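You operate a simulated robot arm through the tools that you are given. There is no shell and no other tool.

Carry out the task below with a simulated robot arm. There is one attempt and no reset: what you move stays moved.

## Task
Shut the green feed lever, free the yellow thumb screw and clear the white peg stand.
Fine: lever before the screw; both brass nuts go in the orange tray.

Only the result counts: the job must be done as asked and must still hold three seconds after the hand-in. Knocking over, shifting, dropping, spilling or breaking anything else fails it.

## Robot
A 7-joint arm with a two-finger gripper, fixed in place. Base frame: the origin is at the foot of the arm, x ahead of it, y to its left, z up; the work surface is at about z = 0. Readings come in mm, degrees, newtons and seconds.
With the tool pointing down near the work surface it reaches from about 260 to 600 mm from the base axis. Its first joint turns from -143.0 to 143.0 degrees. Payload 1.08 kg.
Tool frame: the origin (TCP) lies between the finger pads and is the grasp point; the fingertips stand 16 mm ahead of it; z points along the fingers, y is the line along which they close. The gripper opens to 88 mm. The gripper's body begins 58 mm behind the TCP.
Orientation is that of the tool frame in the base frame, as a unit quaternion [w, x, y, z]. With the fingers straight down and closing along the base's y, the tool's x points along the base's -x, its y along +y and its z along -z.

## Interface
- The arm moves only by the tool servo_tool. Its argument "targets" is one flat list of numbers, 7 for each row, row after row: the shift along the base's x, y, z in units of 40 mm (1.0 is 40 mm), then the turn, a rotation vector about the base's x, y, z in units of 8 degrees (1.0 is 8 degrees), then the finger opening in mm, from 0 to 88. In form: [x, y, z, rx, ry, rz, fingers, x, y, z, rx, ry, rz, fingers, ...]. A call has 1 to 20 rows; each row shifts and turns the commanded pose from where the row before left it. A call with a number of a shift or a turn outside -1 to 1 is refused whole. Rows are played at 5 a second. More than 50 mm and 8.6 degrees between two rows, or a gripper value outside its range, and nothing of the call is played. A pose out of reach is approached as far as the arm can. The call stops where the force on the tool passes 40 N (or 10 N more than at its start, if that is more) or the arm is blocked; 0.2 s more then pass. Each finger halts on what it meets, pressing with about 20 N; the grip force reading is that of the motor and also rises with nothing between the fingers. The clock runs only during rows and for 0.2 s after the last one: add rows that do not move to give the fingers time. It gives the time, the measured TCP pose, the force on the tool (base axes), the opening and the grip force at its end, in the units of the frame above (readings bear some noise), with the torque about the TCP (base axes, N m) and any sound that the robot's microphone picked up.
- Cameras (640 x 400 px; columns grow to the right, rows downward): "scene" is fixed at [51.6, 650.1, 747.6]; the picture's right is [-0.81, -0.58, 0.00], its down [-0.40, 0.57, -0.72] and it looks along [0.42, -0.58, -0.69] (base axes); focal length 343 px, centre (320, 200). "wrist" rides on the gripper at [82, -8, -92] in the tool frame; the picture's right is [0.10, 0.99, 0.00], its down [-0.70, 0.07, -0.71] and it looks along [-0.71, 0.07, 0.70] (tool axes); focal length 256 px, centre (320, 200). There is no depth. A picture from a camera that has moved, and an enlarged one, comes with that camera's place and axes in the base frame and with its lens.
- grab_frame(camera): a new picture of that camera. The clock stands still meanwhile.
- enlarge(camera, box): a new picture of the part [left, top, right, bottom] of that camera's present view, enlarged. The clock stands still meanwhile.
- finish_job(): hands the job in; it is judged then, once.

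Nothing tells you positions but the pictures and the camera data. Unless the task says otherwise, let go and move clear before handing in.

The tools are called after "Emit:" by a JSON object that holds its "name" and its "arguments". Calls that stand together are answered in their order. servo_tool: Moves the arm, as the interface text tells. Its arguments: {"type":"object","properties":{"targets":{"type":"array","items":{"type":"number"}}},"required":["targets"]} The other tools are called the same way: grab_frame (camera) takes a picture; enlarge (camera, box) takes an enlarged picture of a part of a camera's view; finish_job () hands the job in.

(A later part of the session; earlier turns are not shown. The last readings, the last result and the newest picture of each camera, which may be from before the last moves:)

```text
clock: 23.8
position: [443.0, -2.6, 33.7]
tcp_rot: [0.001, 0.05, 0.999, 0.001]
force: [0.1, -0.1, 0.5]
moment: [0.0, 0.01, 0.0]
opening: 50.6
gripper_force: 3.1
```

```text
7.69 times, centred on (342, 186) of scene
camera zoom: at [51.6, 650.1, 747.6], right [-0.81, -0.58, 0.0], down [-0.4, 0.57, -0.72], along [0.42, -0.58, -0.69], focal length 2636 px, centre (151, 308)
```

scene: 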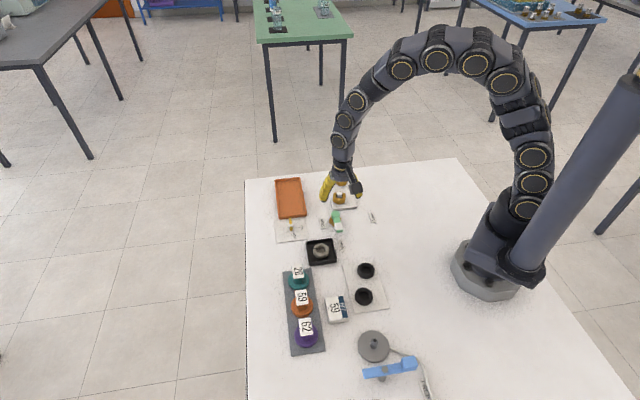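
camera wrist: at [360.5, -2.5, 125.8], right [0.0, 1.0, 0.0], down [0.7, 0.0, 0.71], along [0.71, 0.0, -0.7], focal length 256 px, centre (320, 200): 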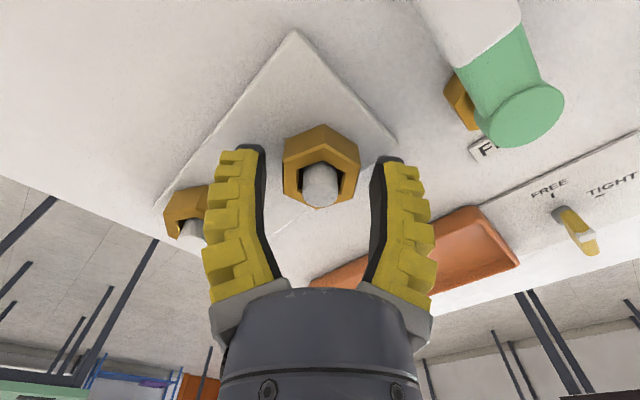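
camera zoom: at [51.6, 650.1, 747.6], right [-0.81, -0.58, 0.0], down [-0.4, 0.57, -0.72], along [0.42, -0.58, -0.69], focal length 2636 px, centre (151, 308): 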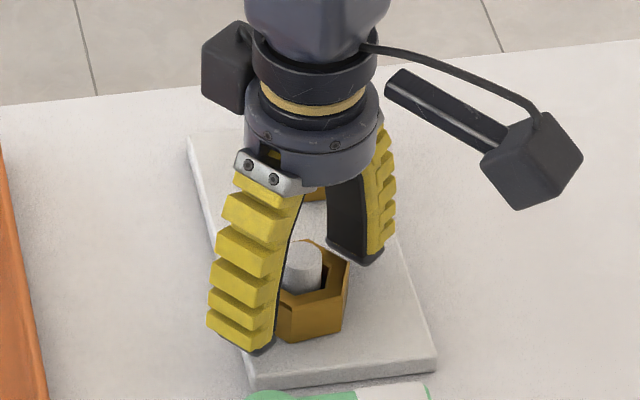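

Emit:
{"name": "servo_tool", "arguments": {"targets": [0, 0, 0, 0, 0, 0, 40, 0, 0, 0, 0, 0, 0, 36, 0, 0, 0, 0, 0, 0, 32, 0, 0, 0, 0, 0, 0, 28, 0, 0, 0, 0, 0, 0, 26, 0, 0, 0, 0, 0, 0, 26]}}

Emit:
{"name": "grab_frame", "arguments": {"camera": "wrist"}}

Emit:
{"name": "enlarge", "arguments": {"camera": "scene", "box": [310, 160, 374, 212]}}

```text
clock: 25.2
position: [443.1, -2.1, 34.4]
tcp_rot: [0.001, 0.05, 0.999, 0.0]
force: [-3.3, 0.2, 11.9]
moment: [0.02, 0.04, 0.07]
opening: 35.1
gripper_force: 19.9
```

```text
taken
camera wrist: at [360.4, -2.5, 126.1], right [0.0, 1.0, 0.0], down [0.7, 0.0, 0.71], along [0.71, 0.0, -0.7], focal length 256 px, centre (320, 200)
```

wrist: 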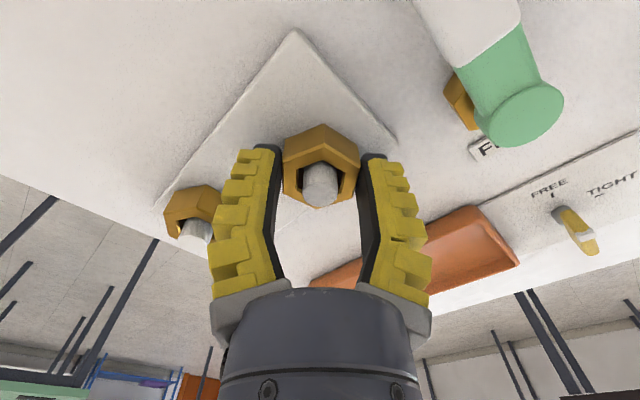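

```text
7.69 times, centred on (342, 186) of scene
camera zoom: at [51.6, 650.1, 747.6], right [-0.81, -0.58, 0.0], down [-0.4, 0.57, -0.72], along [0.42, -0.58, -0.69], focal length 2636 px, centre (151, 308)
```

zoom: 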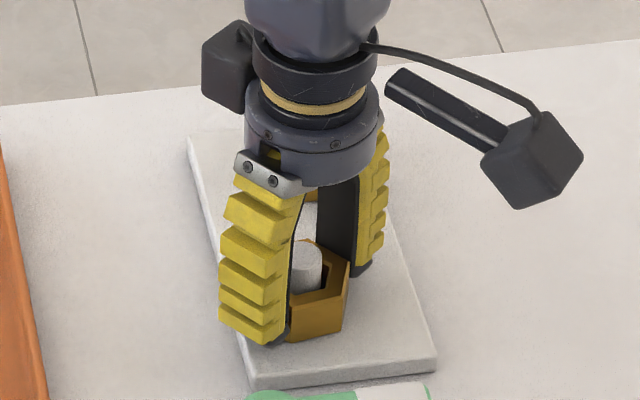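

The nut is gripped (35 mm, 20 N). Lifting straight up off the peg.

Emit:
{"name": "servo_tool", "arguments": {"targets": [0, 0, 0.2, 0, 0, 0, 24, 0, 0, 0.3, 0, 0, 0, 24, 0, 0, 0.4, 0, 0, 0, 24, 0, 0, 0.5, 0, 0, 0, 24, 0, 0, 0.5, 0, 0, 0, 24, 0, 0, 0, 0, 0, 0, 24]}}

Emit:
{"name": "grab_frame", "arguments": {"camera": "wrist"}}

Emit:
{"name": "enlarge", "arguments": {"camera": "scene", "box": [260, 150, 400, 250]}}

```text
clock: 26.6
position: [441.7, -4.0, 108.3]
tcp_rot: [-0.001, 0.049, 0.999, 0.0]
force: [-0.3, 0.1, 0.0]
moment: [0.03, 0.02, 0.02]
opening: 28.9
gripper_force: 3.7
```

```text
taken
camera wrist: at [359.4, -2.8, 201.4], right [0.0, 1.0, 0.0], down [0.71, 0.0, 0.71], along [0.71, 0.0, -0.71], focal length 256 px, centre (320, 200)
```

wrist: 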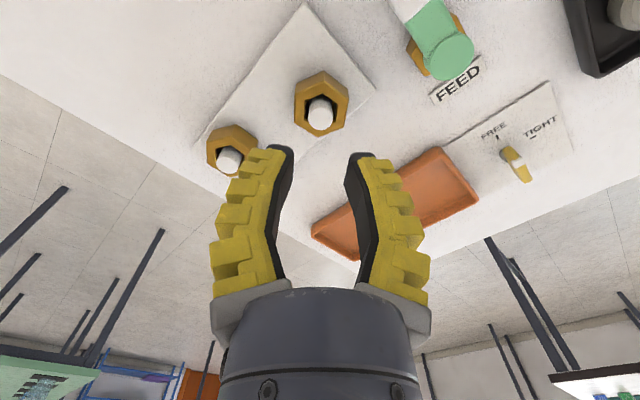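

```text
4.00 times, centred on (330, 200) of scene
camera zoom: at [51.6, 650.1, 747.6], right [-0.81, -0.58, 0.0], down [-0.4, 0.57, -0.72], along [0.42, -0.58, -0.69], focal length 1371 px, centre (280, 200)
```

zoom: 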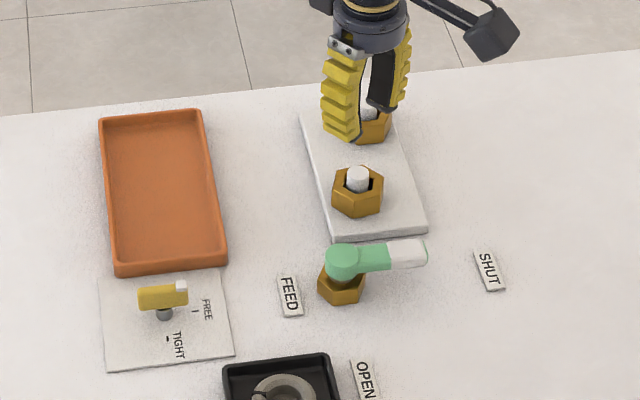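

The fingers slipped off: I was gripping too near the nut's top (its top is at about z 26). Nut and stand look unmoved. I'll open, go lower and grip fully.

Emit:
{"name": "servo_tool", "arguments": {"targets": [0, 0, 0, 0, 0, 0, 54, 0, 0, 0, 0, 0, 0, 54, 0, 0, 0, 0, 0, 0, 54, 0, 0, -0.7, 0, 0, 0, 54, 0, 0, -0.7, 0, 0, 0, 54, 0, 0, -0.6, 0, 0, 0, 52, 0, 0, 0, 0, 0, 0, 48]}}

Emit:
{"name": "servo_tool", "arguments": {"targets": [0, 0, -0.05, 0, 0, 0, 46, 0, 0, 0, 0, 0, 0, 46]}}

Emit:
{"name": "enlarge", "arguments": {"camera": "scene", "box": [310, 160, 374, 212]}}

```text
clock: 28.2
position: [442.0, -2.0, 30.4]
tcp_rot: [0.0, 0.049, 0.999, -0.001]
force: [-0.2, -0.3, 0.3]
moment: [-0.02, 0.01, 0.0]
opening: 52.3
gripper_force: 2.7
```

```text
clock: 28.8
position: [442.2, -2.6, 27.9]
tcp_rot: [-0.001, 0.05, 0.999, 0.0]
force: [-0.1, -0.3, -0.8]
moment: [-0.02, 0.01, 0.03]
opening: 50.5
gripper_force: 3.3
```

```text
7.69 times, centred on (342, 186) of scene
camera zoom: at [51.6, 650.1, 747.6], right [-0.81, -0.58, 0.0], down [-0.4, 0.57, -0.72], along [0.42, -0.58, -0.69], focal length 2636 px, centre (151, 308)
```

zoom: 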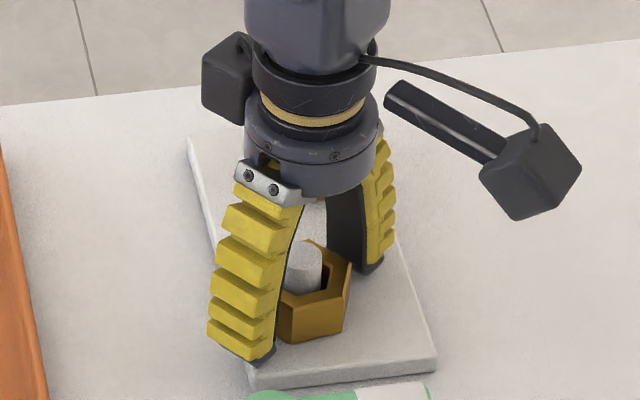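

Emit:
{"name": "servo_tool", "arguments": {"targets": [0, 0, -0.05, 0, 0, 0, 46, 0, 0, 0, 0, 0, 0, 46]}}

Emit:
{"name": "servo_tool", "arguments": {"targets": [0.025, 0, 0, 0, 0, 0, 40, 0, 0, 0, 0, 0, 0, 34, 0, 0, 0, 0, 0, 0, 28, 0, 0, 0, 0, 0, 0, 20, 0, 0, 0, 0, 0, 0, 10, 0, 0, 0, 0, 0, 0, 10]}}

Emit:
{"name": "grab_frame", "arguments": {"camera": "wrist"}}

Emit:
{"name": "enlarge", "arguments": {"camera": "scene", "box": [310, 160, 374, 212]}}

```text
clock: 29.4
position: [442.3, -1.6, 26.4]
tcp_rot: [0.001, 0.05, 0.999, 0.0]
force: [0.5, -0.3, 0.0]
moment: [-0.04, 0.0, -0.01]
opening: 50.5
gripper_force: 3.6
```

```text
clock: 30.8
position: [443.7, -3.2, 26.2]
tcp_rot: [0.002, 0.049, 0.999, 0.0]
force: [2.6, -6.7, 17.4]
moment: [-0.06, 0.0, 0.05]
opening: 35.1
gripper_force: 19.8
```

```text
taken
camera wrist: at [362.4, -2.6, 118.2], right [0.0, 1.0, 0.0], down [0.7, 0.0, 0.71], along [0.71, 0.0, -0.7], focal length 256 px, centre (320, 200)
```

wrist: 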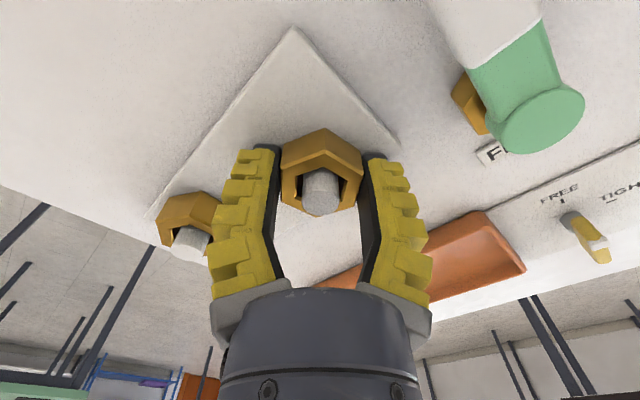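

```text
7.69 times, centred on (342, 186) of scene
camera zoom: at [51.6, 650.1, 747.6], right [-0.81, -0.58, 0.0], down [-0.4, 0.57, -0.72], along [0.42, -0.58, -0.69], focal length 2636 px, centre (151, 308)
```

zoom: 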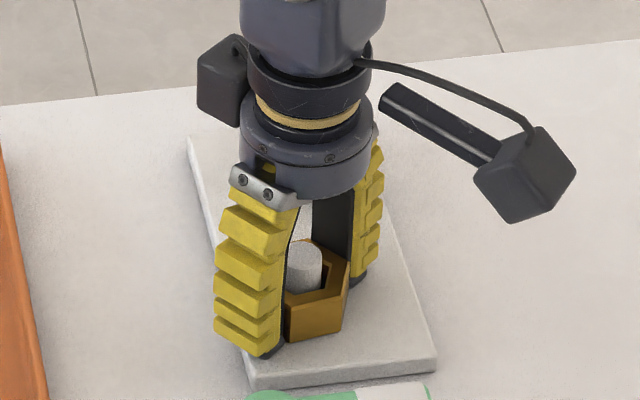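

Gripped again lower on the nut. I'll lift 6 mm and check whether it comes along.

Emit:
{"name": "servo_tool", "arguments": {"targets": [0, 0, 0.04, 0, 0, 0, 0, 0, 0, 0.04, 0, 0, 0, 0, 0, 0, 0.07, 0, 0, 0, 0, 0, 0, 0, 0, 0, 0, 0]}}

Emit:
{"name": "grab_frame", "arguments": {"camera": "wrist"}}

Emit:
{"name": "enlarge", "arguments": {"camera": "scene", "box": [310, 160, 374, 212]}}

```text
clock: 31.8
position: [442.8, -2.2, 30.8]
tcp_rot: [-0.001, 0.05, 0.999, -0.001]
force: [0.2, -0.6, -0.6]
moment: [-0.01, 0.0, -0.01]
opening: 34.8
gripper_force: 20.5
```

```text
taken
camera wrist: at [361.3, -3.1, 122.5], right [0.0, 1.0, 0.0], down [0.71, 0.0, 0.71], along [0.71, 0.0, -0.71], focal length 256 px, centre (320, 200)
```

wrist: 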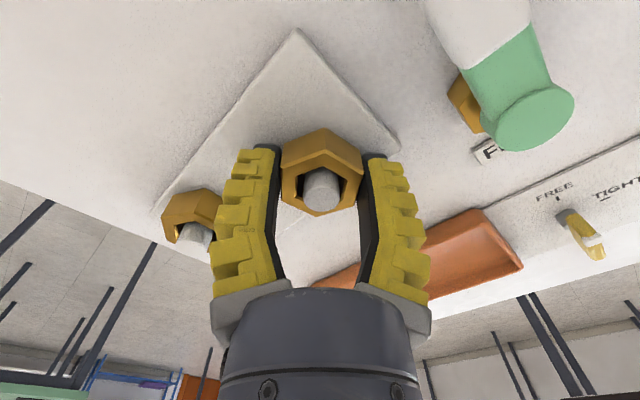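

```text
7.69 times, centred on (342, 186) of scene
camera zoom: at [51.6, 650.1, 747.6], right [-0.81, -0.58, 0.0], down [-0.4, 0.57, -0.72], along [0.42, -0.58, -0.69], focal length 2636 px, centre (151, 308)
```

zoom: 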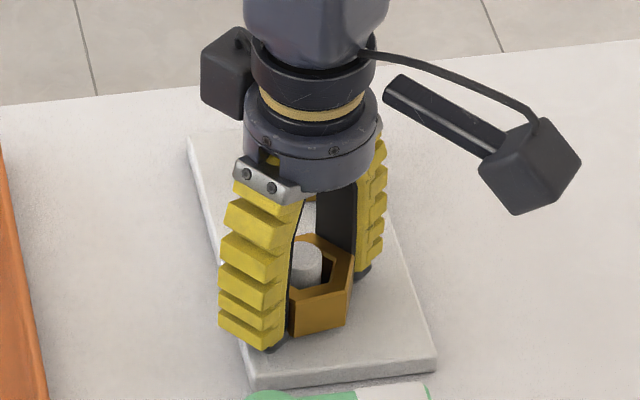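

The nut is rising with the fingers this time. I'll continue lifting off the peg.

Emit:
{"name": "servo_tool", "arguments": {"targets": [0, 0, 0.15, 0, 0, 0, 0, 0, 0, 0.25, 0, 0, 0, 0, 0, 0, 0.3, 0, 0, 0, 0, 0, 0, 0.35, 0, 0, 0, 0, 0, 0, 0.4, 0, 0, 0, 0, 0, 0, 0.4, 0, 0, 0, 0, 0, 0, 0, 0, 0, 0, 0]}}

Emit:
{"name": "grab_frame", "arguments": {"camera": "wrist"}}

Emit:
{"name": "enlarge", "arguments": {"camera": "scene", "box": [260, 150, 400, 250]}}

```text
clock: 33.4
position: [443.8, -3.6, 102.8]
tcp_rot: [0.001, 0.05, 0.999, 0.0]
force: [0.4, 0.6, -1.3]
moment: [-0.01, 0.04, 0.01]
opening: 35.0
gripper_force: 19.8
```

```text
taken
camera wrist: at [362.5, -3.0, 195.9], right [0.0, 1.0, 0.0], down [0.71, 0.0, 0.71], along [0.71, 0.0, -0.71], focal length 256 px, centre (320, 200)
```

wrist: 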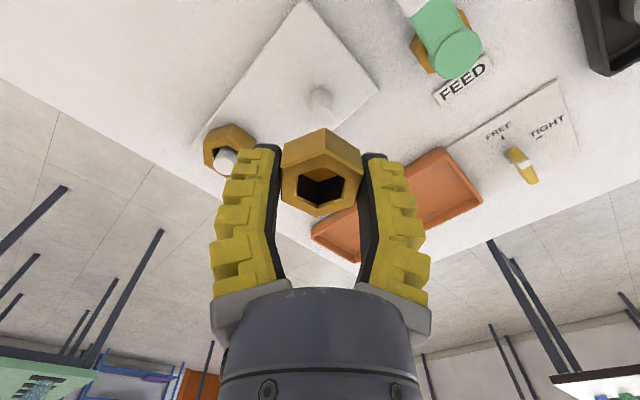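

```text
4.00 times, centred on (330, 200) of scene
camera zoom: at [51.6, 650.1, 747.6], right [-0.81, -0.58, 0.0], down [-0.4, 0.57, -0.72], along [0.42, -0.58, -0.69], focal length 1371 px, centre (280, 200)
```

zoom: 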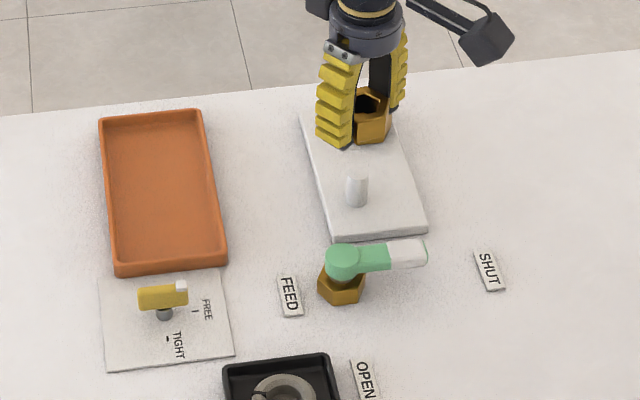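

Nut A is clear of its peg and held firmly. I'll measure the tray before choosing drop spots.

Emit:
{"name": "enlarge", "arguments": {"camera": "scene", "box": [270, 170, 330, 224]}}

Emit:
{"name": "enlarge", "arguments": {"camera": "wrist", "box": [300, 120, 500, 280]}}

Emit:
{"name": "enlarge", "arguments": {"camera": "wrist", "box": [180, 70, 300, 190]}}

```text
7.41 times, centred on (300, 197) of scene
camera zoom: at [51.6, 650.1, 747.6], right [-0.81, -0.58, 0.0], down [-0.4, 0.57, -0.72], along [0.42, -0.58, -0.69], focal length 2538 px, centre (468, 222)
```

zoom: 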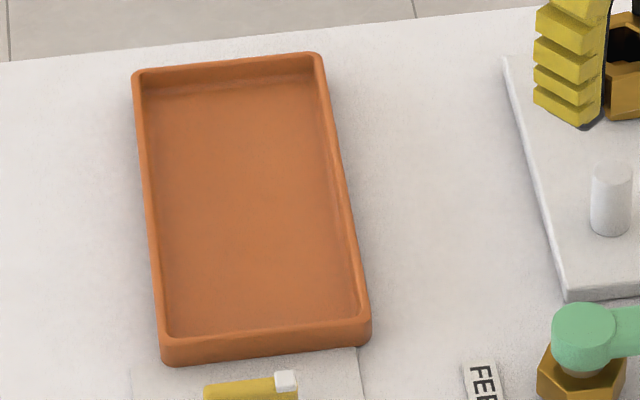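

```text
2.50 times, centred on (400, 200) of wrist
camera zoom: at [362.5, -3.0, 195.9], right [0.0, 1.0, 0.0], down [0.71, 0.0, 0.71], along [0.71, 0.0, -0.71], focal length 640 px, centre (120, 200)
```

zoom: 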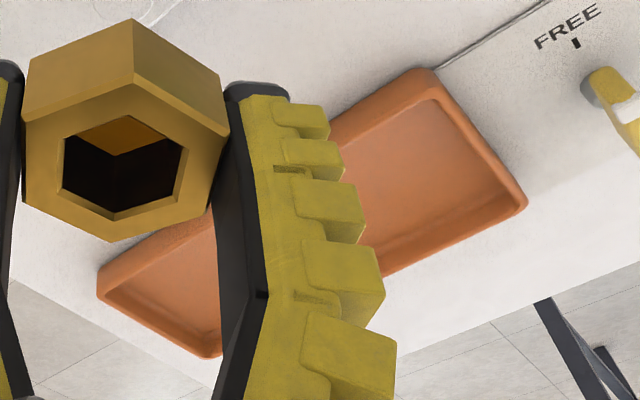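

```text
3.33 times, centred on (240, 130) of wrist
camera zoom: at [362.5, -3.0, 195.9], right [0.0, 1.0, 0.0], down [0.71, 0.0, 0.71], along [0.71, 0.0, -0.71], focal length 853 px, centre (587, 433)
```

zoom: 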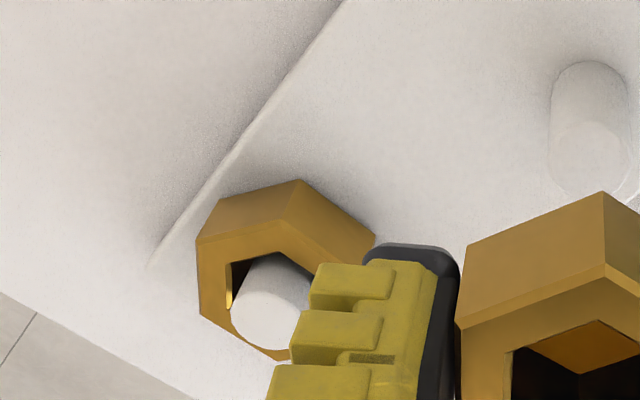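

The tray runs from a near end at about (518, 133) to a far end at (634, 16), about 75 mm wide inside. I'll carry nut A over the far-middle spot (576, 74), fingers across the tray width.

Emit:
{"name": "servo_tool", "arguments": {"targets": [0.412, 0.242, 0, 0, 0, -0.614, 0, 0.412, 0.242, 0, 0, 0, -0.614, 0, 0.412, 0.242, 0, 0, 0, -0.614, 0, 0.412, 0.242, 0, 0, 0, -0.614, 0, 0.412, 0.242, 0, 0, 0, -0.614, 0, 0.412, 0.242, 0, 0, 0, -0.614, 0, 0.412, 0.242, 0, 0, 0, -0.614, 0, 0.412, 0.242, 0, 0, 0, -0.614, 0, 0, 0, 0, 0, 0, 0, 0]}}

Emit:
{"name": "grab_frame", "arguments": {"camera": "wrist"}}

Emit:
{"name": "enlarge", "arguments": {"camera": "scene", "box": [260, 140, 360, 230]}}

```text
clock: 35.4
position: [574.8, 75.2, 104.5]
tcp_rot: [0.0, 0.384, 0.923, 0.0]
force: [-0.4, -0.8, -0.8]
moment: [0.0, -0.02, 0.0]
opening: 34.9
gripper_force: 19.6
```

```text
taken
camera wrist: at [512.7, 127.9, 196.4], right [0.63, 0.78, 0.0], down [0.55, -0.45, 0.71], along [0.55, -0.45, -0.71], focal length 256 px, centre (320, 200)
```

wrist: 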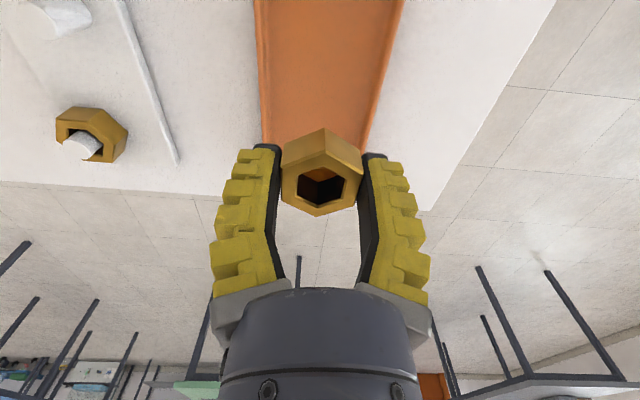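

```text
4.44 times, centred on (310, 185) of scene
camera zoom: at [51.6, 650.1, 747.6], right [-0.81, -0.58, 0.0], down [-0.4, 0.57, -0.72], along [0.42, -0.58, -0.69], focal length 1523 px, centre (364, 267)
```

zoom: 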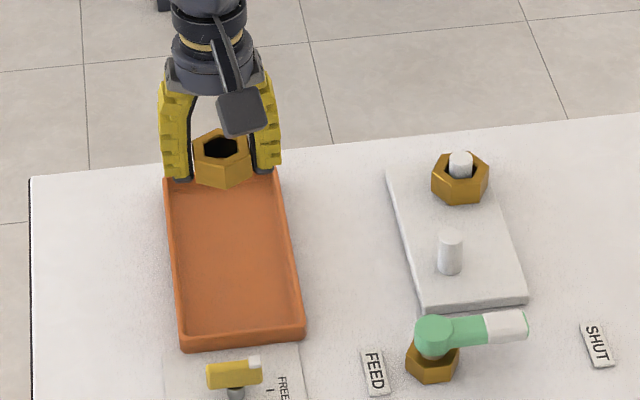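

The nut is centred over the tray's width. Lowering it toward the tray floor.

Emit:
{"name": "servo_tool", "arguments": {"targets": [0, 0, -0.5, 0, 0, 0, 0, 0, 0, -0.5, 0, 0, 0, 0, 0, 0, -0.5, 0, 0, 0, 0, 0, 0, -0.35, 0, 0, 0, 0, 0, 0, -0.1, 0, 0, 0, 0, 0, 0, 0, 0, 0, 0, 0]}}

Emit:
{"name": "grab_frame", "arguments": {"camera": "wrist"}}

Emit:
{"name": "enlarge", "arguments": {"camera": "scene", "box": [260, 160, 330, 224]}}

```text
clock: 36.8
position: [575.4, 75.5, 27.0]
tcp_rot: [0.0, 0.383, 0.924, 0.0]
force: [-0.1, 0.3, -2.6]
moment: [0.01, 0.0, -0.02]
opening: 35.1
gripper_force: 20.3
```

```text
taken
camera wrist: at [512.4, 127.1, 119.0], right [0.63, 0.78, 0.0], down [0.55, -0.44, 0.71], along [0.55, -0.45, -0.7], focal length 256 px, centre (320, 200)
```

wrist: 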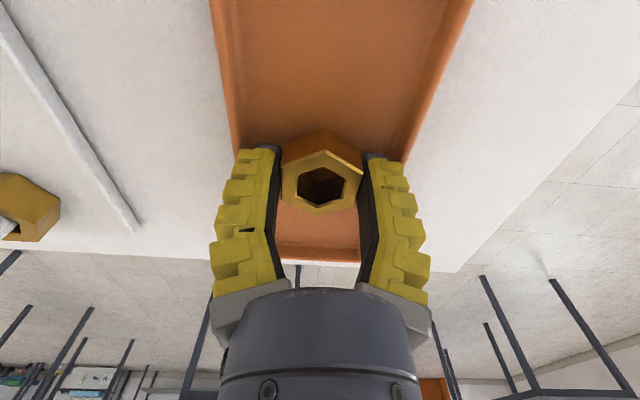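

```text
6.25 times, centred on (295, 192) of scene
camera zoom: at [51.6, 650.1, 747.6], right [-0.81, -0.58, 0.0], down [-0.4, 0.57, -0.72], along [0.42, -0.58, -0.69], focal length 2142 px, centre (476, 250)
```

zoom: 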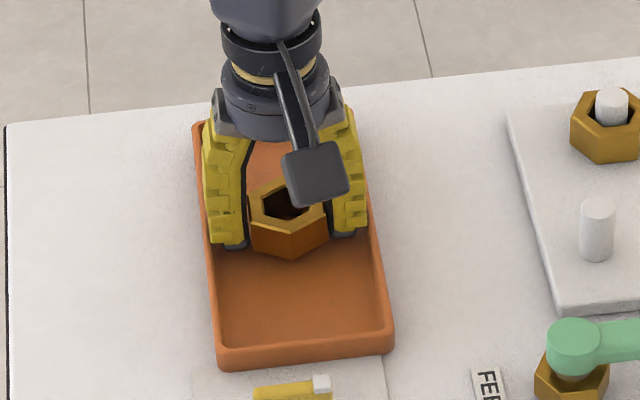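

Emit:
{"name": "servo_tool", "arguments": {"targets": [0, 0, -0.05, 0, 0, 0, 0, 0, 0, -0.025, 0, 0, 0, 0, 0, 0, 0, 0, 0, 0, 0]}}

Emit:
{"name": "servo_tool", "arguments": {"targets": [0, 0, -0.03, 0, 0, 0, 0, 0, 0, 0, 0, 0, 0, 0]}}

```text
clock: 37.6
position: [576.2, 75.8, 23.0]
tcp_rot: [-0.001, 0.383, 0.924, 0.0]
force: [0.0, 0.6, -0.6]
moment: [0.01, 0.03, 0.01]
opening: 34.9
gripper_force: 20.3
```

```text
clock: 38.2
position: [575.5, 76.2, 21.9]
tcp_rot: [0.0, 0.383, 0.924, 0.0]
force: [0.0, -0.7, -1.6]
moment: [0.01, -0.04, 0.0]
opening: 34.9
gripper_force: 20.5
```

Emit:
{"name": "servo_tool", "arguments": {"targets": [0, 0, -0.025, 0, 0, 0, 0, 0, 0, 0, 0, 0, 0, 0]}}

Emit:
{"name": "enlarge", "arguments": {"camera": "wrist", "box": [230, 110, 410, 270]}}

```text
clock: 38.8
position: [576.0, 74.8, 22.5]
tcp_rot: [-0.001, 0.383, 0.924, -0.001]
force: [0.4, 0.5, -0.8]
moment: [0.0, -0.02, 0.01]
opening: 35.0
gripper_force: 19.4
```

```text
2.50 times, centred on (320, 190) of wrist
camera zoom: at [512.1, 127.1, 113.5], right [0.63, 0.78, 0.0], down [0.55, -0.44, 0.71], along [0.55, -0.45, -0.7], focal length 640 px, centre (320, 225)
```

zoom: 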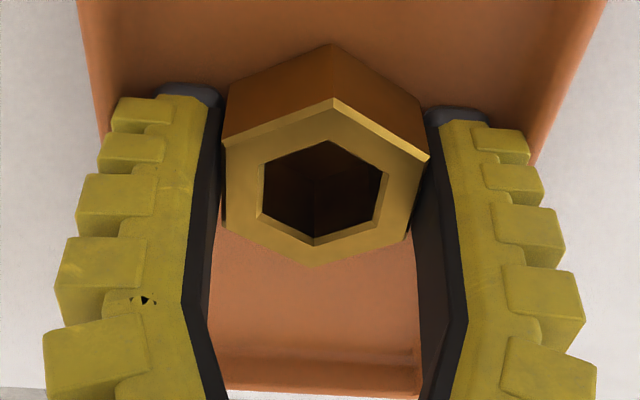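

No contact with the floor yet. I'll keep lowering in 1 mm steps.

Emit:
{"name": "servo_tool", "arguments": {"targets": [0, 0, -0.03, 0, 0, 0, 0, 0, 0, 0, 0, 0, 0, 0]}}

Emit:
{"name": "servo_tool", "arguments": {"targets": [0, 0, -0.03, 0, 0, 0, 0, 0, 0, 0, 0, 0, 0, 0]}}

```text
clock: 39.4
position: [575.6, 74.7, 20.8]
tcp_rot: [0.001, 0.383, 0.924, 0.0]
force: [-2.3, -0.1, 6.3]
moment: [-0.02, 0.08, -0.03]
opening: 35.0
gripper_force: 20.4
```

```text
clock: 40.0
position: [575.7, 75.1, 20.2]
tcp_rot: [0.001, 0.382, 0.924, 0.001]
force: [-6.9, -2.2, 21.2]
moment: [-0.02, 0.19, 0.0]
opening: 35.5
gripper_force: 20.2
```

The nut touches the floor. I'll ease the pressure, open the fingers slightly within the tray and lift away.

Emit:
{"name": "servo_tool", "arguments": {"targets": [0, 0, 0.035, 0, 0, 0, 0, 0, 0, 0, 0, 0, 0, 30, 0, 0, 0, 0, 0, 0, 34, 0, 0, 0, 0, 0, 0, 37, 0, 0, 0, 0, 0, 0, 39, 0, 0, 0, 0, 0, 0, 39]}}

Emit:
{"name": "servo_tool", "arguments": {"targets": [0, 0, 0.2, 0, 0, 0, 39, 0, 0, 0.4, 0, 0, 0, 39, 0, 0, 0.7, 0, 0, 0, 39, 0, 0, 0.7, 0, 0, 0, 39, 0, 0, 0, 0, 0, 0, 39]}}

Emit:
{"name": "grab_frame", "arguments": {"camera": "wrist"}}

Emit:
{"name": "enlarge", "arguments": {"camera": "scene", "box": [260, 150, 400, 250]}}

```text
clock: 41.4
position: [574.9, 75.3, 19.2]
tcp_rot: [0.0, 0.383, 0.924, 0.0]
force: [5.0, -0.6, 3.3]
moment: [-0.05, -0.02, 0.02]
opening: 39.8
gripper_force: 0.7
```

```text
clock: 42.6
position: [575.1, 75.1, 100.4]
tcp_rot: [0.0, 0.383, 0.924, 0.0]
force: [-0.1, 0.5, -0.2]
moment: [0.02, 0.01, -0.03]
opening: 43.7
gripper_force: 3.4
```

```text
taken
camera wrist: at [511.8, 127.4, 192.6], right [0.63, 0.78, 0.0], down [0.55, -0.44, 0.71], along [0.55, -0.45, -0.71], focal length 256 px, centre (320, 200)
```

wrist: 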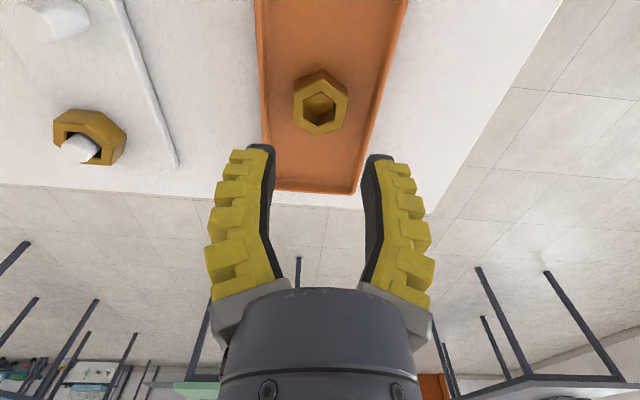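

```text
4.00 times, centred on (330, 200) of scene
camera zoom: at [51.6, 650.1, 747.6], right [-0.81, -0.58, 0.0], down [-0.4, 0.57, -0.72], along [0.42, -0.58, -0.69], focal length 1371 px, centre (280, 200)
```

zoom: 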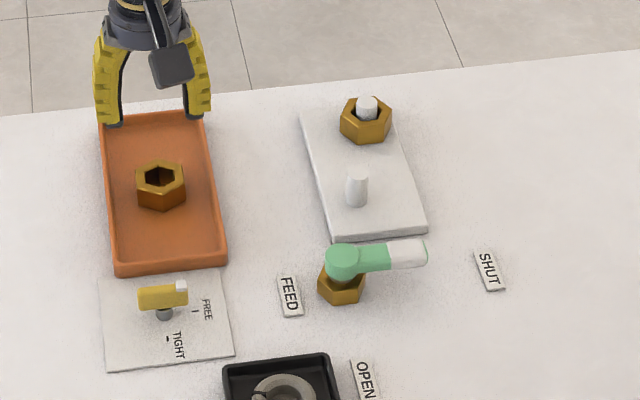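

Nut A sits upright in the tray. Next I move above nut B to measure it.

Emit:
{"name": "servo_tool", "arguments": {"targets": [-0.3875, -0.633, 0.208, 0, 0, 0.9375, 54, -0.3875, -0.633, 0.208, 0, 0, 0.9375, 54, -0.3875, -0.633, 0.208, 0, 0, 0.9375, 54, -0.3875, -0.633, 0.208, 0, 0, 0.9375, 54, -0.3875, -0.633, 0.208, 0, 0, 0.9375, 54, -0.3875, -0.633, 0.208, 0, 0, 0.9375, 54, 0, 0, 0, 0, 0, 0, 54, 0, 0, 0, 0, 0, 0, 54]}}

Emit:
{"name": "grab_frame", "arguments": {"camera": "wrist"}}

Emit:
{"name": "enlarge", "arguments": {"camera": "wrist", "box": [250, 30, 390, 170]}}

```text
clock: 44.4
position: [483.4, -75.8, 151.7]
tcp_rot: [0.0, 0.0, 1.0, 0.0]
force: [-0.1, -0.1, -0.1]
moment: [0.0, 0.0, -0.02]
opening: 58.1
gripper_force: 2.8
```

```text
taken
camera wrist: at [401.9, -84.5, 243.1], right [-0.1, 0.99, 0.0], down [0.7, 0.07, 0.71], along [0.71, 0.07, -0.71], focal length 256 px, centre (320, 200)
```

wrist: 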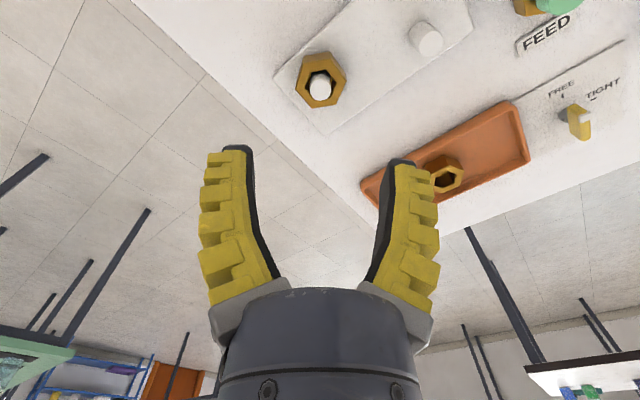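

```text
2.86 times, centred on (320, 100) of wrist
camera zoom: at [401.9, -84.5, 243.1], right [-0.1, 0.99, 0.0], down [0.7, 0.07, 0.71], along [0.71, 0.07, -0.71], focal length 731 px, centre (320, 486)
```

zoom: 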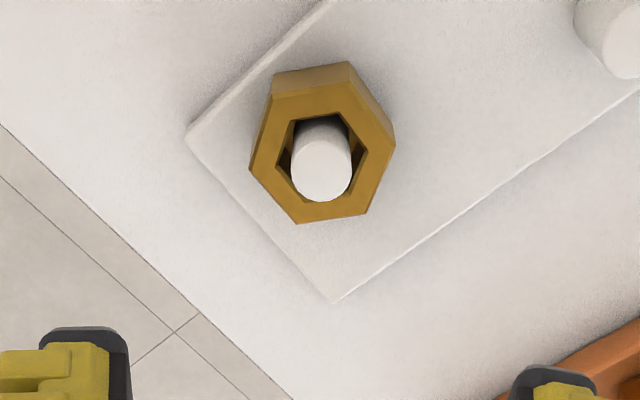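

Nut B is centred at (484, -76) with flats along about -15.7°, so a yaw of -15.7° fits. The TCP is already over it. I'll rotate and descend astride the nut.

Emit:
{"name": "servo_tool", "arguments": {"targets": [0, 0.005, -0.5, 0, 0, -0.98, 54, 0, 0.005, -0.5, 0, 0, -0.98, 54, 0, 0, -0.6, 0, 0, 0, 54, 0, 0, -0.6, 0, 0, 0, 54, 0, 0, -0.7, 0, 0, 0, 54, 0, 0, 0, 0, 0, 0, 50]}}

Emit:
{"name": "grab_frame", "arguments": {"camera": "wrist"}}

Emit:
{"name": "enlarge", "arguments": {"camera": "scene", "box": [310, 150, 374, 212]}}

```text
clock: 45.8
position: [482.4, -76.5, 37.7]
tcp_rot: [0.0, 0.137, 0.991, 0.0]
force: [0.1, 0.1, 0.3]
moment: [-0.01, 0.02, -0.02]
opening: 54.5
gripper_force: 3.0
```

```text
taken
camera wrist: at [401.5, -62.3, 128.2], right [0.17, 0.99, 0.0], down [0.69, -0.12, 0.71], along [0.7, -0.12, -0.7], focal length 256 px, centre (320, 200)
```

wrist: 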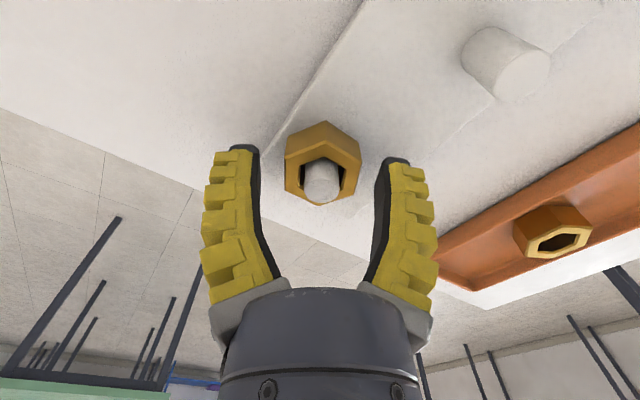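

```text
6.45 times, centred on (342, 181) of scene
camera zoom: at [51.6, 650.1, 747.6], right [-0.81, -0.58, 0.0], down [-0.4, 0.57, -0.72], along [0.42, -0.58, -0.69], focal length 2211 px, centre (178, 323)
```

zoom: 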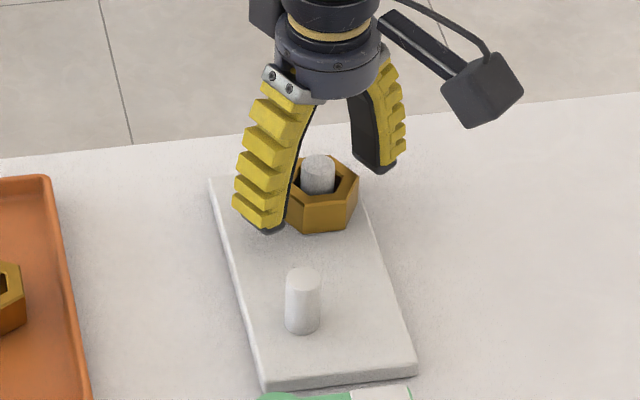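

Aligned and flush with the flats. I'll lower the last 10 mm in steps and close.

Emit:
{"name": "servo_tool", "arguments": {"targets": [0, 0, -0.1, 0, 0, 0, 46, 0, 0, -0.08, 0, 0, 0, 46, 0, 0, 0, 0, 0, 0, 46]}}

Emit:
{"name": "servo_tool", "arguments": {"targets": [0.01, 0, -0.05, 0, 0, 0, 46, 0, 0, 0, 0, 0, 0, 46]}}

```text
clock: 46.6
position: [482.9, -76.4, 28.1]
tcp_rot: [0.0, 0.137, 0.991, 0.001]
force: [-0.3, -1.3, -0.6]
moment: [0.02, 0.02, -0.01]
opening: 50.6
gripper_force: 3.1
```

```text
clock: 47.2
position: [483.0, -76.7, 26.3]
tcp_rot: [0.0, 0.138, 0.99, 0.0]
force: [-0.1, -0.4, -0.5]
moment: [0.03, -0.01, 0.0]
opening: 50.5
gripper_force: 3.1
```

Emit:
{"name": "servo_tool", "arguments": {"targets": [0, 0, 0, 0, 0, 0, 40, 0, 0, 0, 0, 0, 0, 34, 0, 0, 0, 0, 0, 0, 28, 0, 0, 0, 0, 0, 0, 20, 0, 0, 0, 0, 0, 0, 10, 0, 0, 0, 0, 0, 0, 0]}}

Emit:
{"name": "servo_tool", "arguments": {"targets": [0, 0, 0.04, 0, 0, 0, 0, 0, 0, 0.04, 0, 0, 0, 0, 0, 0, 0.07, 0, 0, 0, 0, 0, 0, 0, 0, 0, 0, 0]}}

Emit:
{"name": "grab_frame", "arguments": {"camera": "wrist"}}

Emit:
{"name": "enlarge", "arguments": {"camera": "scene", "box": [310, 150, 374, 212]}}

```text
clock: 48.6
position: [483.0, -74.6, 27.3]
tcp_rot: [0.001, 0.136, 0.991, 0.0]
force: [-4.2, -1.3, 12.8]
moment: [0.01, 0.06, 0.01]
opening: 35.9
gripper_force: 19.4
```

```text
clock: 49.6
position: [483.2, -76.0, 31.4]
tcp_rot: [-0.001, 0.136, 0.991, 0.0]
force: [0.4, 0.5, -1.4]
moment: [0.02, -0.01, 0.0]
opening: 34.8
gripper_force: 19.3
```

```text
taken
camera wrist: at [403.1, -62.0, 123.6], right [0.17, 0.99, 0.0], down [0.69, -0.12, 0.71], along [0.7, -0.12, -0.7], focal length 256 px, centre (320, 200)
```

wrist: 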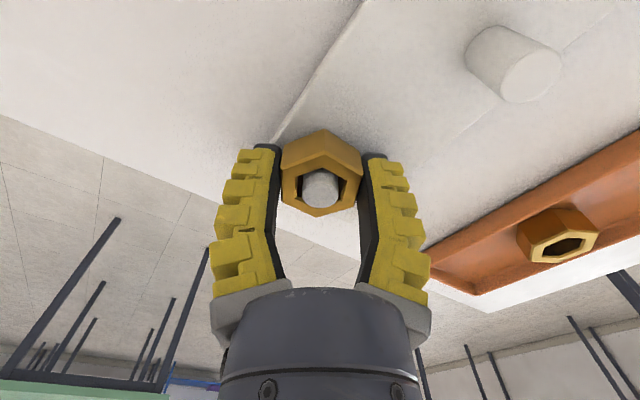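

```text
6.45 times, centred on (342, 181) of scene
camera zoom: at [51.6, 650.1, 747.6], right [-0.81, -0.58, 0.0], down [-0.4, 0.57, -0.72], along [0.42, -0.58, -0.69], focal length 2211 px, centre (178, 323)
```

zoom: 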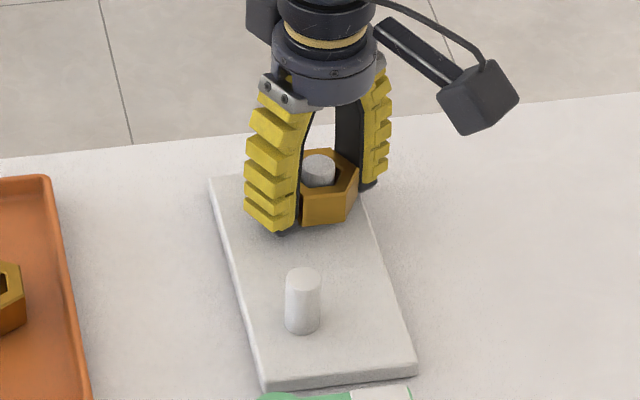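

Nut B is coming up with the fingers. I'll lift it clear of the peg.

Emit:
{"name": "servo_tool", "arguments": {"targets": [0, 0, 0.15, 0, 0, 0, 0, 0, 0, 0.25, 0, 0, 0, 0, 0, 0, 0.3, 0, 0, 0, 0, 0, 0, 0.35, 0, 0, 0, 0, 0, 0, 0.4, 0, 0, 0, 0, 0, 0, 0.4, 0, 0, 0, 0, 0, 0, 0, 0, 0, 0, 0]}}

Emit:
{"name": "grab_frame", "arguments": {"camera": "wrist"}}

Emit:
{"name": "enlarge", "arguments": {"camera": "scene", "box": [260, 150, 400, 250]}}

Emit:
{"name": "enlarge", "arguments": {"camera": "wrist", "box": [420, 100, 640, 280]}}

```text
clock: 51.2
position: [483.8, -75.8, 106.9]
tcp_rot: [-0.001, 0.137, 0.991, 0.0]
force: [-0.9, -0.6, 0.2]
moment: [-0.02, -0.01, 0.02]
opening: 34.8
gripper_force: 19.5
```

```text
taken
camera wrist: at [402.8, -61.7, 198.3], right [0.17, 0.99, 0.0], down [0.69, -0.12, 0.71], along [0.7, -0.12, -0.71], focal length 256 px, centre (320, 200)
```

wrist: 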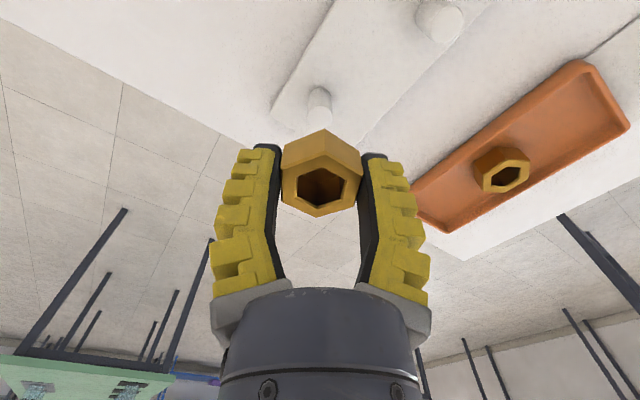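

```text
4.00 times, centred on (330, 200) of scene
camera zoom: at [51.6, 650.1, 747.6], right [-0.81, -0.58, 0.0], down [-0.4, 0.57, -0.72], along [0.42, -0.58, -0.69], focal length 1371 px, centre (280, 200)
```

zoom: 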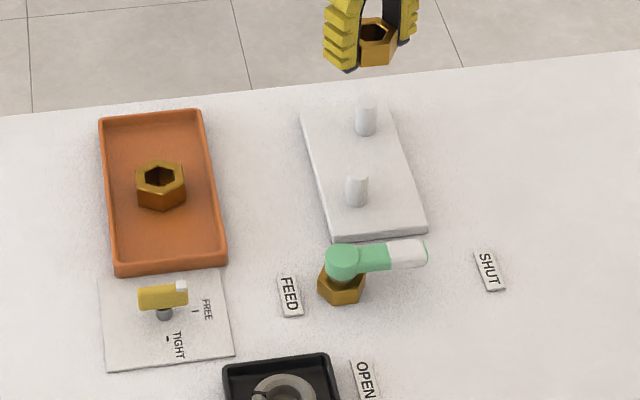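

```text
2.22 times, centred on (530, 190) of wrist
camera zoom: at [402.8, -61.7, 198.3], right [0.17, 0.99, 0.0], down [0.69, -0.12, 0.71], along [0.7, -0.12, -0.71], focal length 569 px, centre (-147, 222)
```

zoom: 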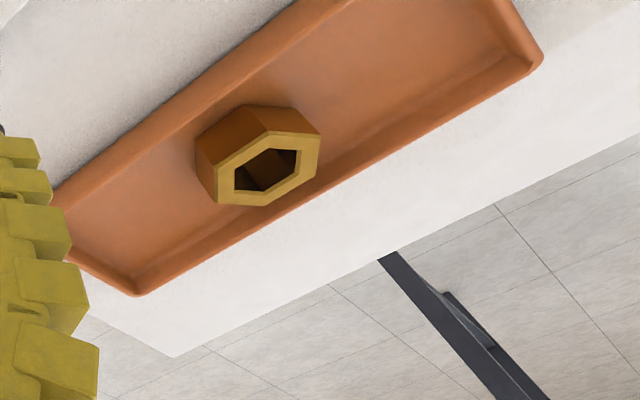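

Both pegs are clear and the stand hasn't moved. I'll carry nut B to the near half of the tray at (540, 110), fingers across its width.

Emit:
{"name": "servo_tool", "arguments": {"targets": [0.176, 0.582, 0, 0, 0, -0.458, 0, 0.176, 0.582, 0, 0, 0, -0.458, 0, 0.176, 0.582, 0, 0, 0, -0.458, 0, 0.176, 0.582, 0, 0, 0, -0.458, 0, 0.176, 0.582, 0, 0, 0, -0.458, 0, 0.176, 0.582, 0, 0, 0, -0.458, 0, 0.176, 0.582, 0, 0, 0, -0.458, 0, 0.176, 0.582, 0, 0, 0, -0.458, 0, 0, 0, 0, 0, 0, 0, 0]}}

Emit:
{"name": "grab_frame", "arguments": {"camera": "wrist"}}

Emit:
{"name": "enlarge", "arguments": {"camera": "scene", "box": [260, 140, 360, 240]}}

```text
clock: 53.2
position: [537.6, 110.1, 104.6]
tcp_rot: [0.0, 0.383, 0.924, -0.001]
force: [-0.6, -0.3, -0.5]
moment: [-0.01, 0.02, 0.01]
opening: 35.0
gripper_force: 20.3
```

```text
taken
camera wrist: at [474.3, 162.1, 197.1], right [0.63, 0.78, 0.0], down [0.55, -0.44, 0.71], along [0.55, -0.45, -0.71], focal length 256 px, centre (320, 200)
```

wrist: 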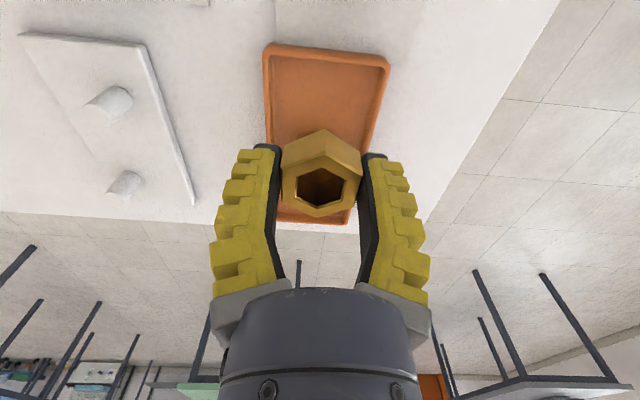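

```text
4.00 times, centred on (310, 190) of scene
camera zoom: at [51.6, 650.1, 747.6], right [-0.81, -0.58, 0.0], down [-0.4, 0.57, -0.72], along [0.42, -0.58, -0.69], focal length 1371 px, centre (360, 240)
```

zoom: 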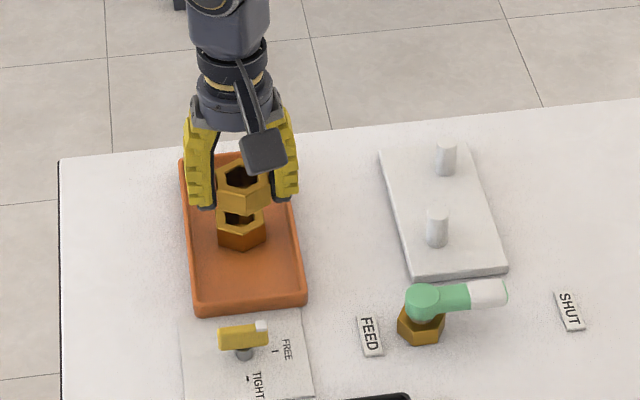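

I'll check the lateral alignment more precisely before lowering.

Emit:
{"name": "enlarge", "arguments": {"camera": "wrist", "box": [250, 30, 410, 140]}}

```text
3.64 times, centred on (330, 85) of wrist
camera zoom: at [474.3, 162.1, 197.1], right [0.63, 0.78, 0.0], down [0.55, -0.44, 0.71], along [0.55, -0.45, -0.71], focal length 931 px, centre (284, 618)
```

zoom: 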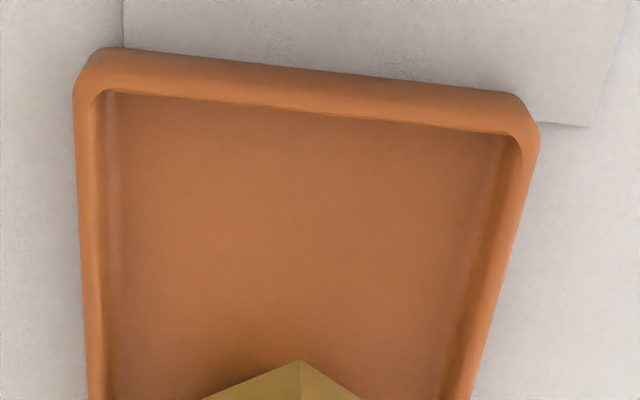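

The TCP is about 3 mm off the tray's centreline, so I'll shift (+2, +2) mm while lowering.

Emit:
{"name": "servo_tool", "arguments": {"targets": [0.05, 0.05, -0.4, 0, 0, 0, 0, 0, 0, -0.5, 0, 0, 0, 0, 0, 0, -0.5, 0, 0, 0, 0, 0, 0, -0.4, 0, 0, 0, 0, 0, 0, -0.15, 0, 0, 0, 0, 0, 0, 0, 0, 0, 0, 0]}}

Emit:
{"name": "grab_frame", "arguments": {"camera": "wrist"}}

Emit:
{"name": "enlarge", "arguments": {"camera": "scene", "box": [260, 160, 340, 234]}}

```text
clock: 54.6
position: [541.2, 112.7, 27.8]
tcp_rot: [0.0, 0.383, 0.924, 0.0]
force: [-0.1, -0.3, -1.2]
moment: [0.0, 0.03, 0.02]
opening: 35.0
gripper_force: 20.0
```

```text
taken
camera wrist: at [477.9, 164.8, 119.2], right [0.63, 0.78, 0.0], down [0.55, -0.44, 0.71], along [0.55, -0.45, -0.7], focal length 256 px, centre (320, 200)
```

wrist: 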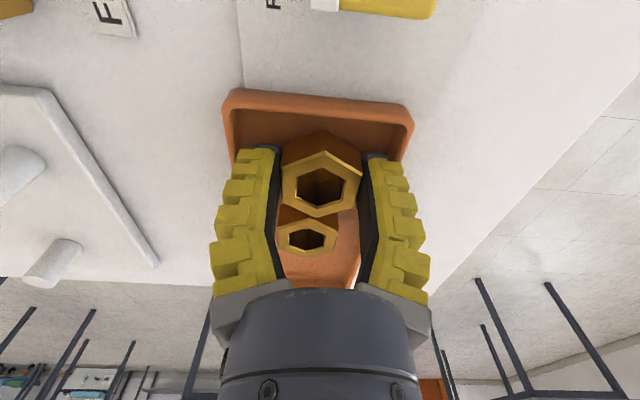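

```text
5.41 times, centred on (300, 197) of scene
camera zoom: at [51.6, 650.1, 747.6], right [-0.81, -0.58, 0.0], down [-0.4, 0.57, -0.72], along [0.42, -0.58, -0.69], focal length 1852 px, centre (428, 216)
```

zoom: 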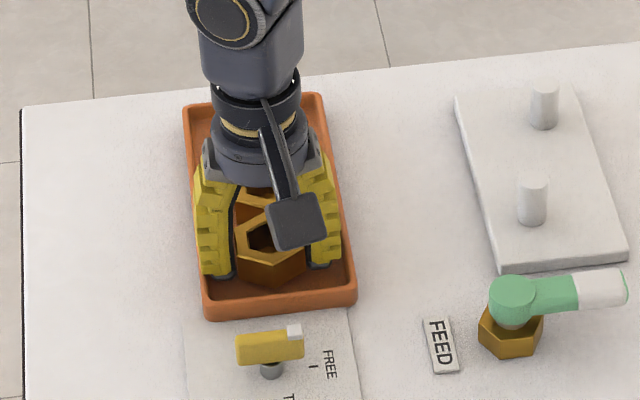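

Emit:
{"name": "servo_tool", "arguments": {"targets": [0, 0, -0.06, 0, 0, 0, 0, 0, 0, -0.06, 0, 0, 0, 0, 0, 0, 0, 0, 0, 0, 0]}}

Emit:
{"name": "servo_tool", "arguments": {"targets": [0, 0, -0.025, 0, 0, 0, 0, 0, 0, 0, 0, 0, 0, 0]}}

Emit:
{"name": "enlarge", "arguments": {"camera": "wrist", "box": [210, 70, 430, 270]}}

```text
clock: 55.4
position: [542.0, 112.8, 24.9]
tcp_rot: [0.001, 0.382, 0.924, 0.001]
force: [-15.6, -3.1, 22.5]
moment: [0.6, -0.52, 0.3]
opening: 34.3
gripper_force: 19.2
```

```text
clock: 56.0
position: [542.9, 112.0, 22.2]
tcp_rot: [0.001, 0.382, 0.924, 0.001]
force: [-10.4, -1.6, 28.2]
moment: [0.93, -0.48, 0.33]
opening: 34.2
gripper_force: 20.1
```

```text
2.00 times, centred on (320, 170) of wrist
camera zoom: at [478.4, 164.5, 114.6], right [0.63, 0.78, 0.0], down [0.54, -0.44, 0.71], along [0.55, -0.45, -0.7], focal length 512 px, centre (320, 260)
```

zoom: 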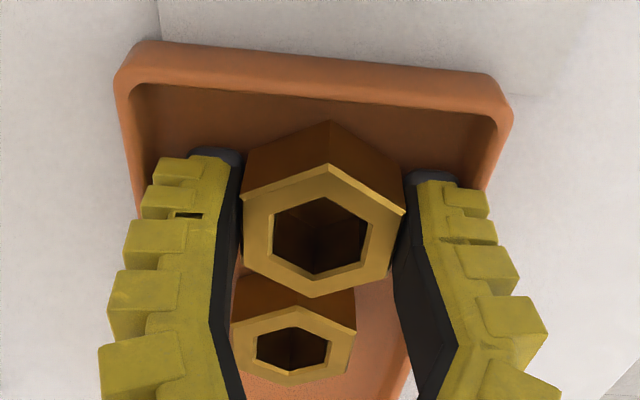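

The far-side finger touched the tray's rim (contact about 40 mm out on the +45° side). I'll raise, shift back toward the line that worked for nut A, and check.

Emit:
{"name": "servo_tool", "arguments": {"targets": [0, 0, 0.15, 0, 0, 0, 0, 0, 0, 0.1, 0, 0, 0, 0, -0.055, -0.055, 0, 0, 0, 0, 0, 0, 0, 0, 0, 0, 0, 0]}}

Emit:
{"name": "grab_frame", "arguments": {"camera": "wrist"}}

Emit:
{"name": "enlarge", "arguments": {"camera": "scene", "box": [260, 160, 330, 234]}}

Emit:
{"name": "enlarge", "arguments": {"camera": "scene", "box": [260, 160, 400, 250]}}

```text
clock: 57.0
position: [537.8, 110.2, 31.0]
tcp_rot: [0.0, 0.383, 0.924, 0.0]
force: [-0.4, 0.3, -0.9]
moment: [-0.01, 0.02, -0.02]
opening: 35.0
gripper_force: 20.0
```

```text
taken
camera wrist: at [475.2, 162.1, 123.0], right [0.63, 0.78, 0.0], down [0.55, -0.44, 0.71], along [0.55, -0.45, -0.71], focal length 256 px, centre (320, 200)
```

wrist: 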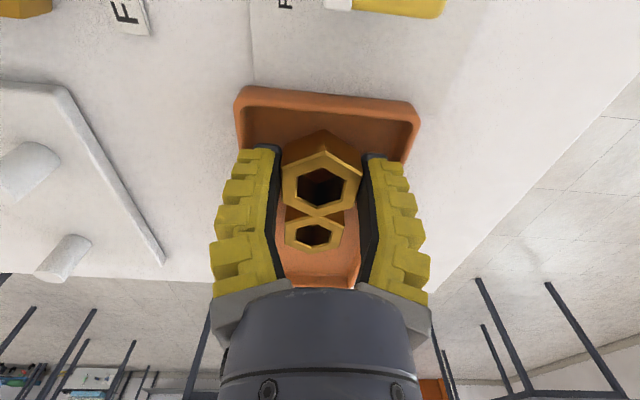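

```text
5.41 times, centred on (295, 197) of scene
camera zoom: at [51.6, 650.1, 747.6], right [-0.81, -0.58, 0.0], down [-0.4, 0.57, -0.72], along [0.42, -0.58, -0.69], focal length 1852 px, centre (455, 216)
```

zoom: 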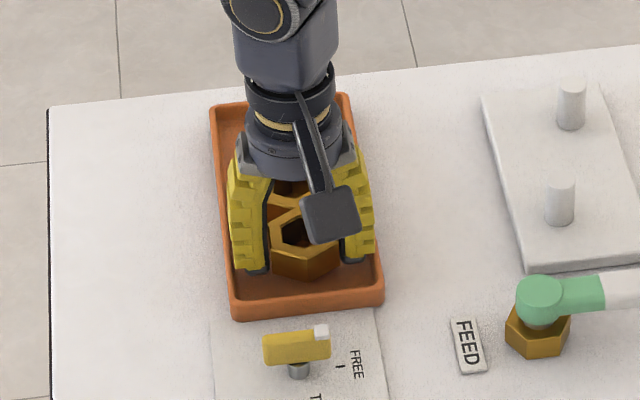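

```text
4.44 times, centred on (330, 205) of scene
camera zoom: at [51.6, 650.1, 747.6], right [-0.81, -0.58, 0.0], down [-0.4, 0.57, -0.72], along [0.42, -0.58, -0.69], focal length 1523 px, centre (276, 178)
```

zoom: 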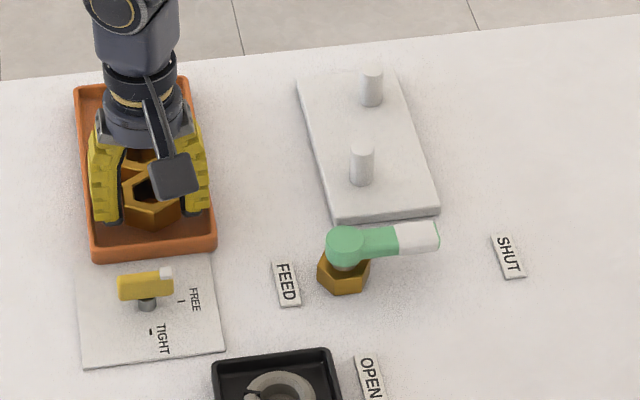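

The tray hasn't moved visibly. Nut A's line (x+y ≈ 651) cleared the rims, so I'll shift +1.2 mm each way and lower carefully.

Emit:
{"name": "servo_tool", "arguments": {"targets": [0.03, 0.03, 0, 0, 0, 0, 0, 0, 0, -0.08, 0, 0, 0, 0, 0, 0, -0.06, 0, 0, 0, 0, 0, 0, 0, 0, 0, 0, 0]}}

Emit:
{"name": "servo_tool", "arguments": {"targets": [0, 0, -0.04, 0, 0, 0, 0, 0, 0, 0, 0, 0, 0, 0]}}

```text
clock: 58.0
position: [539.6, 110.8, 26.8]
tcp_rot: [0.0, 0.383, 0.924, 0.0]
force: [0.2, 1.1, -0.7]
moment: [0.03, 0.04, 0.03]
opening: 35.0
gripper_force: 20.3
```

```text
clock: 58.6
position: [539.4, 110.9, 23.1]
tcp_rot: [0.0, 0.382, 0.924, 0.0]
force: [-0.1, -1.1, -1.5]
moment: [0.01, -0.04, 0.01]
opening: 35.0
gripper_force: 20.4
```

Now it clears the rims with no side force. Continuing in small steps to the floor.

Emit:
{"name": "servo_tool", "arguments": {"targets": [0, 0, -0.03, 0, 0, 0, 0, 0, 0, 0, 0, 0, 0, 0]}}

Emit:
{"name": "servo_tool", "arguments": {"targets": [0, 0, -0.03, 0, 0, 0, 0, 0, 0, 0, 0, 0, 0, 0]}}

```text
clock: 59.2
position: [540.6, 110.3, 22.8]
tcp_rot: [0.0, 0.382, 0.924, 0.0]
force: [-0.3, 0.0, -1.3]
moment: [0.02, -0.03, -0.03]
opening: 34.8
gripper_force: 19.1
```

```text
clock: 59.8
position: [539.9, 110.2, 21.2]
tcp_rot: [0.0, 0.381, 0.924, 0.001]
force: [-0.2, 0.6, -0.8]
moment: [-0.05, 0.01, -0.02]
opening: 34.9
gripper_force: 19.8
```

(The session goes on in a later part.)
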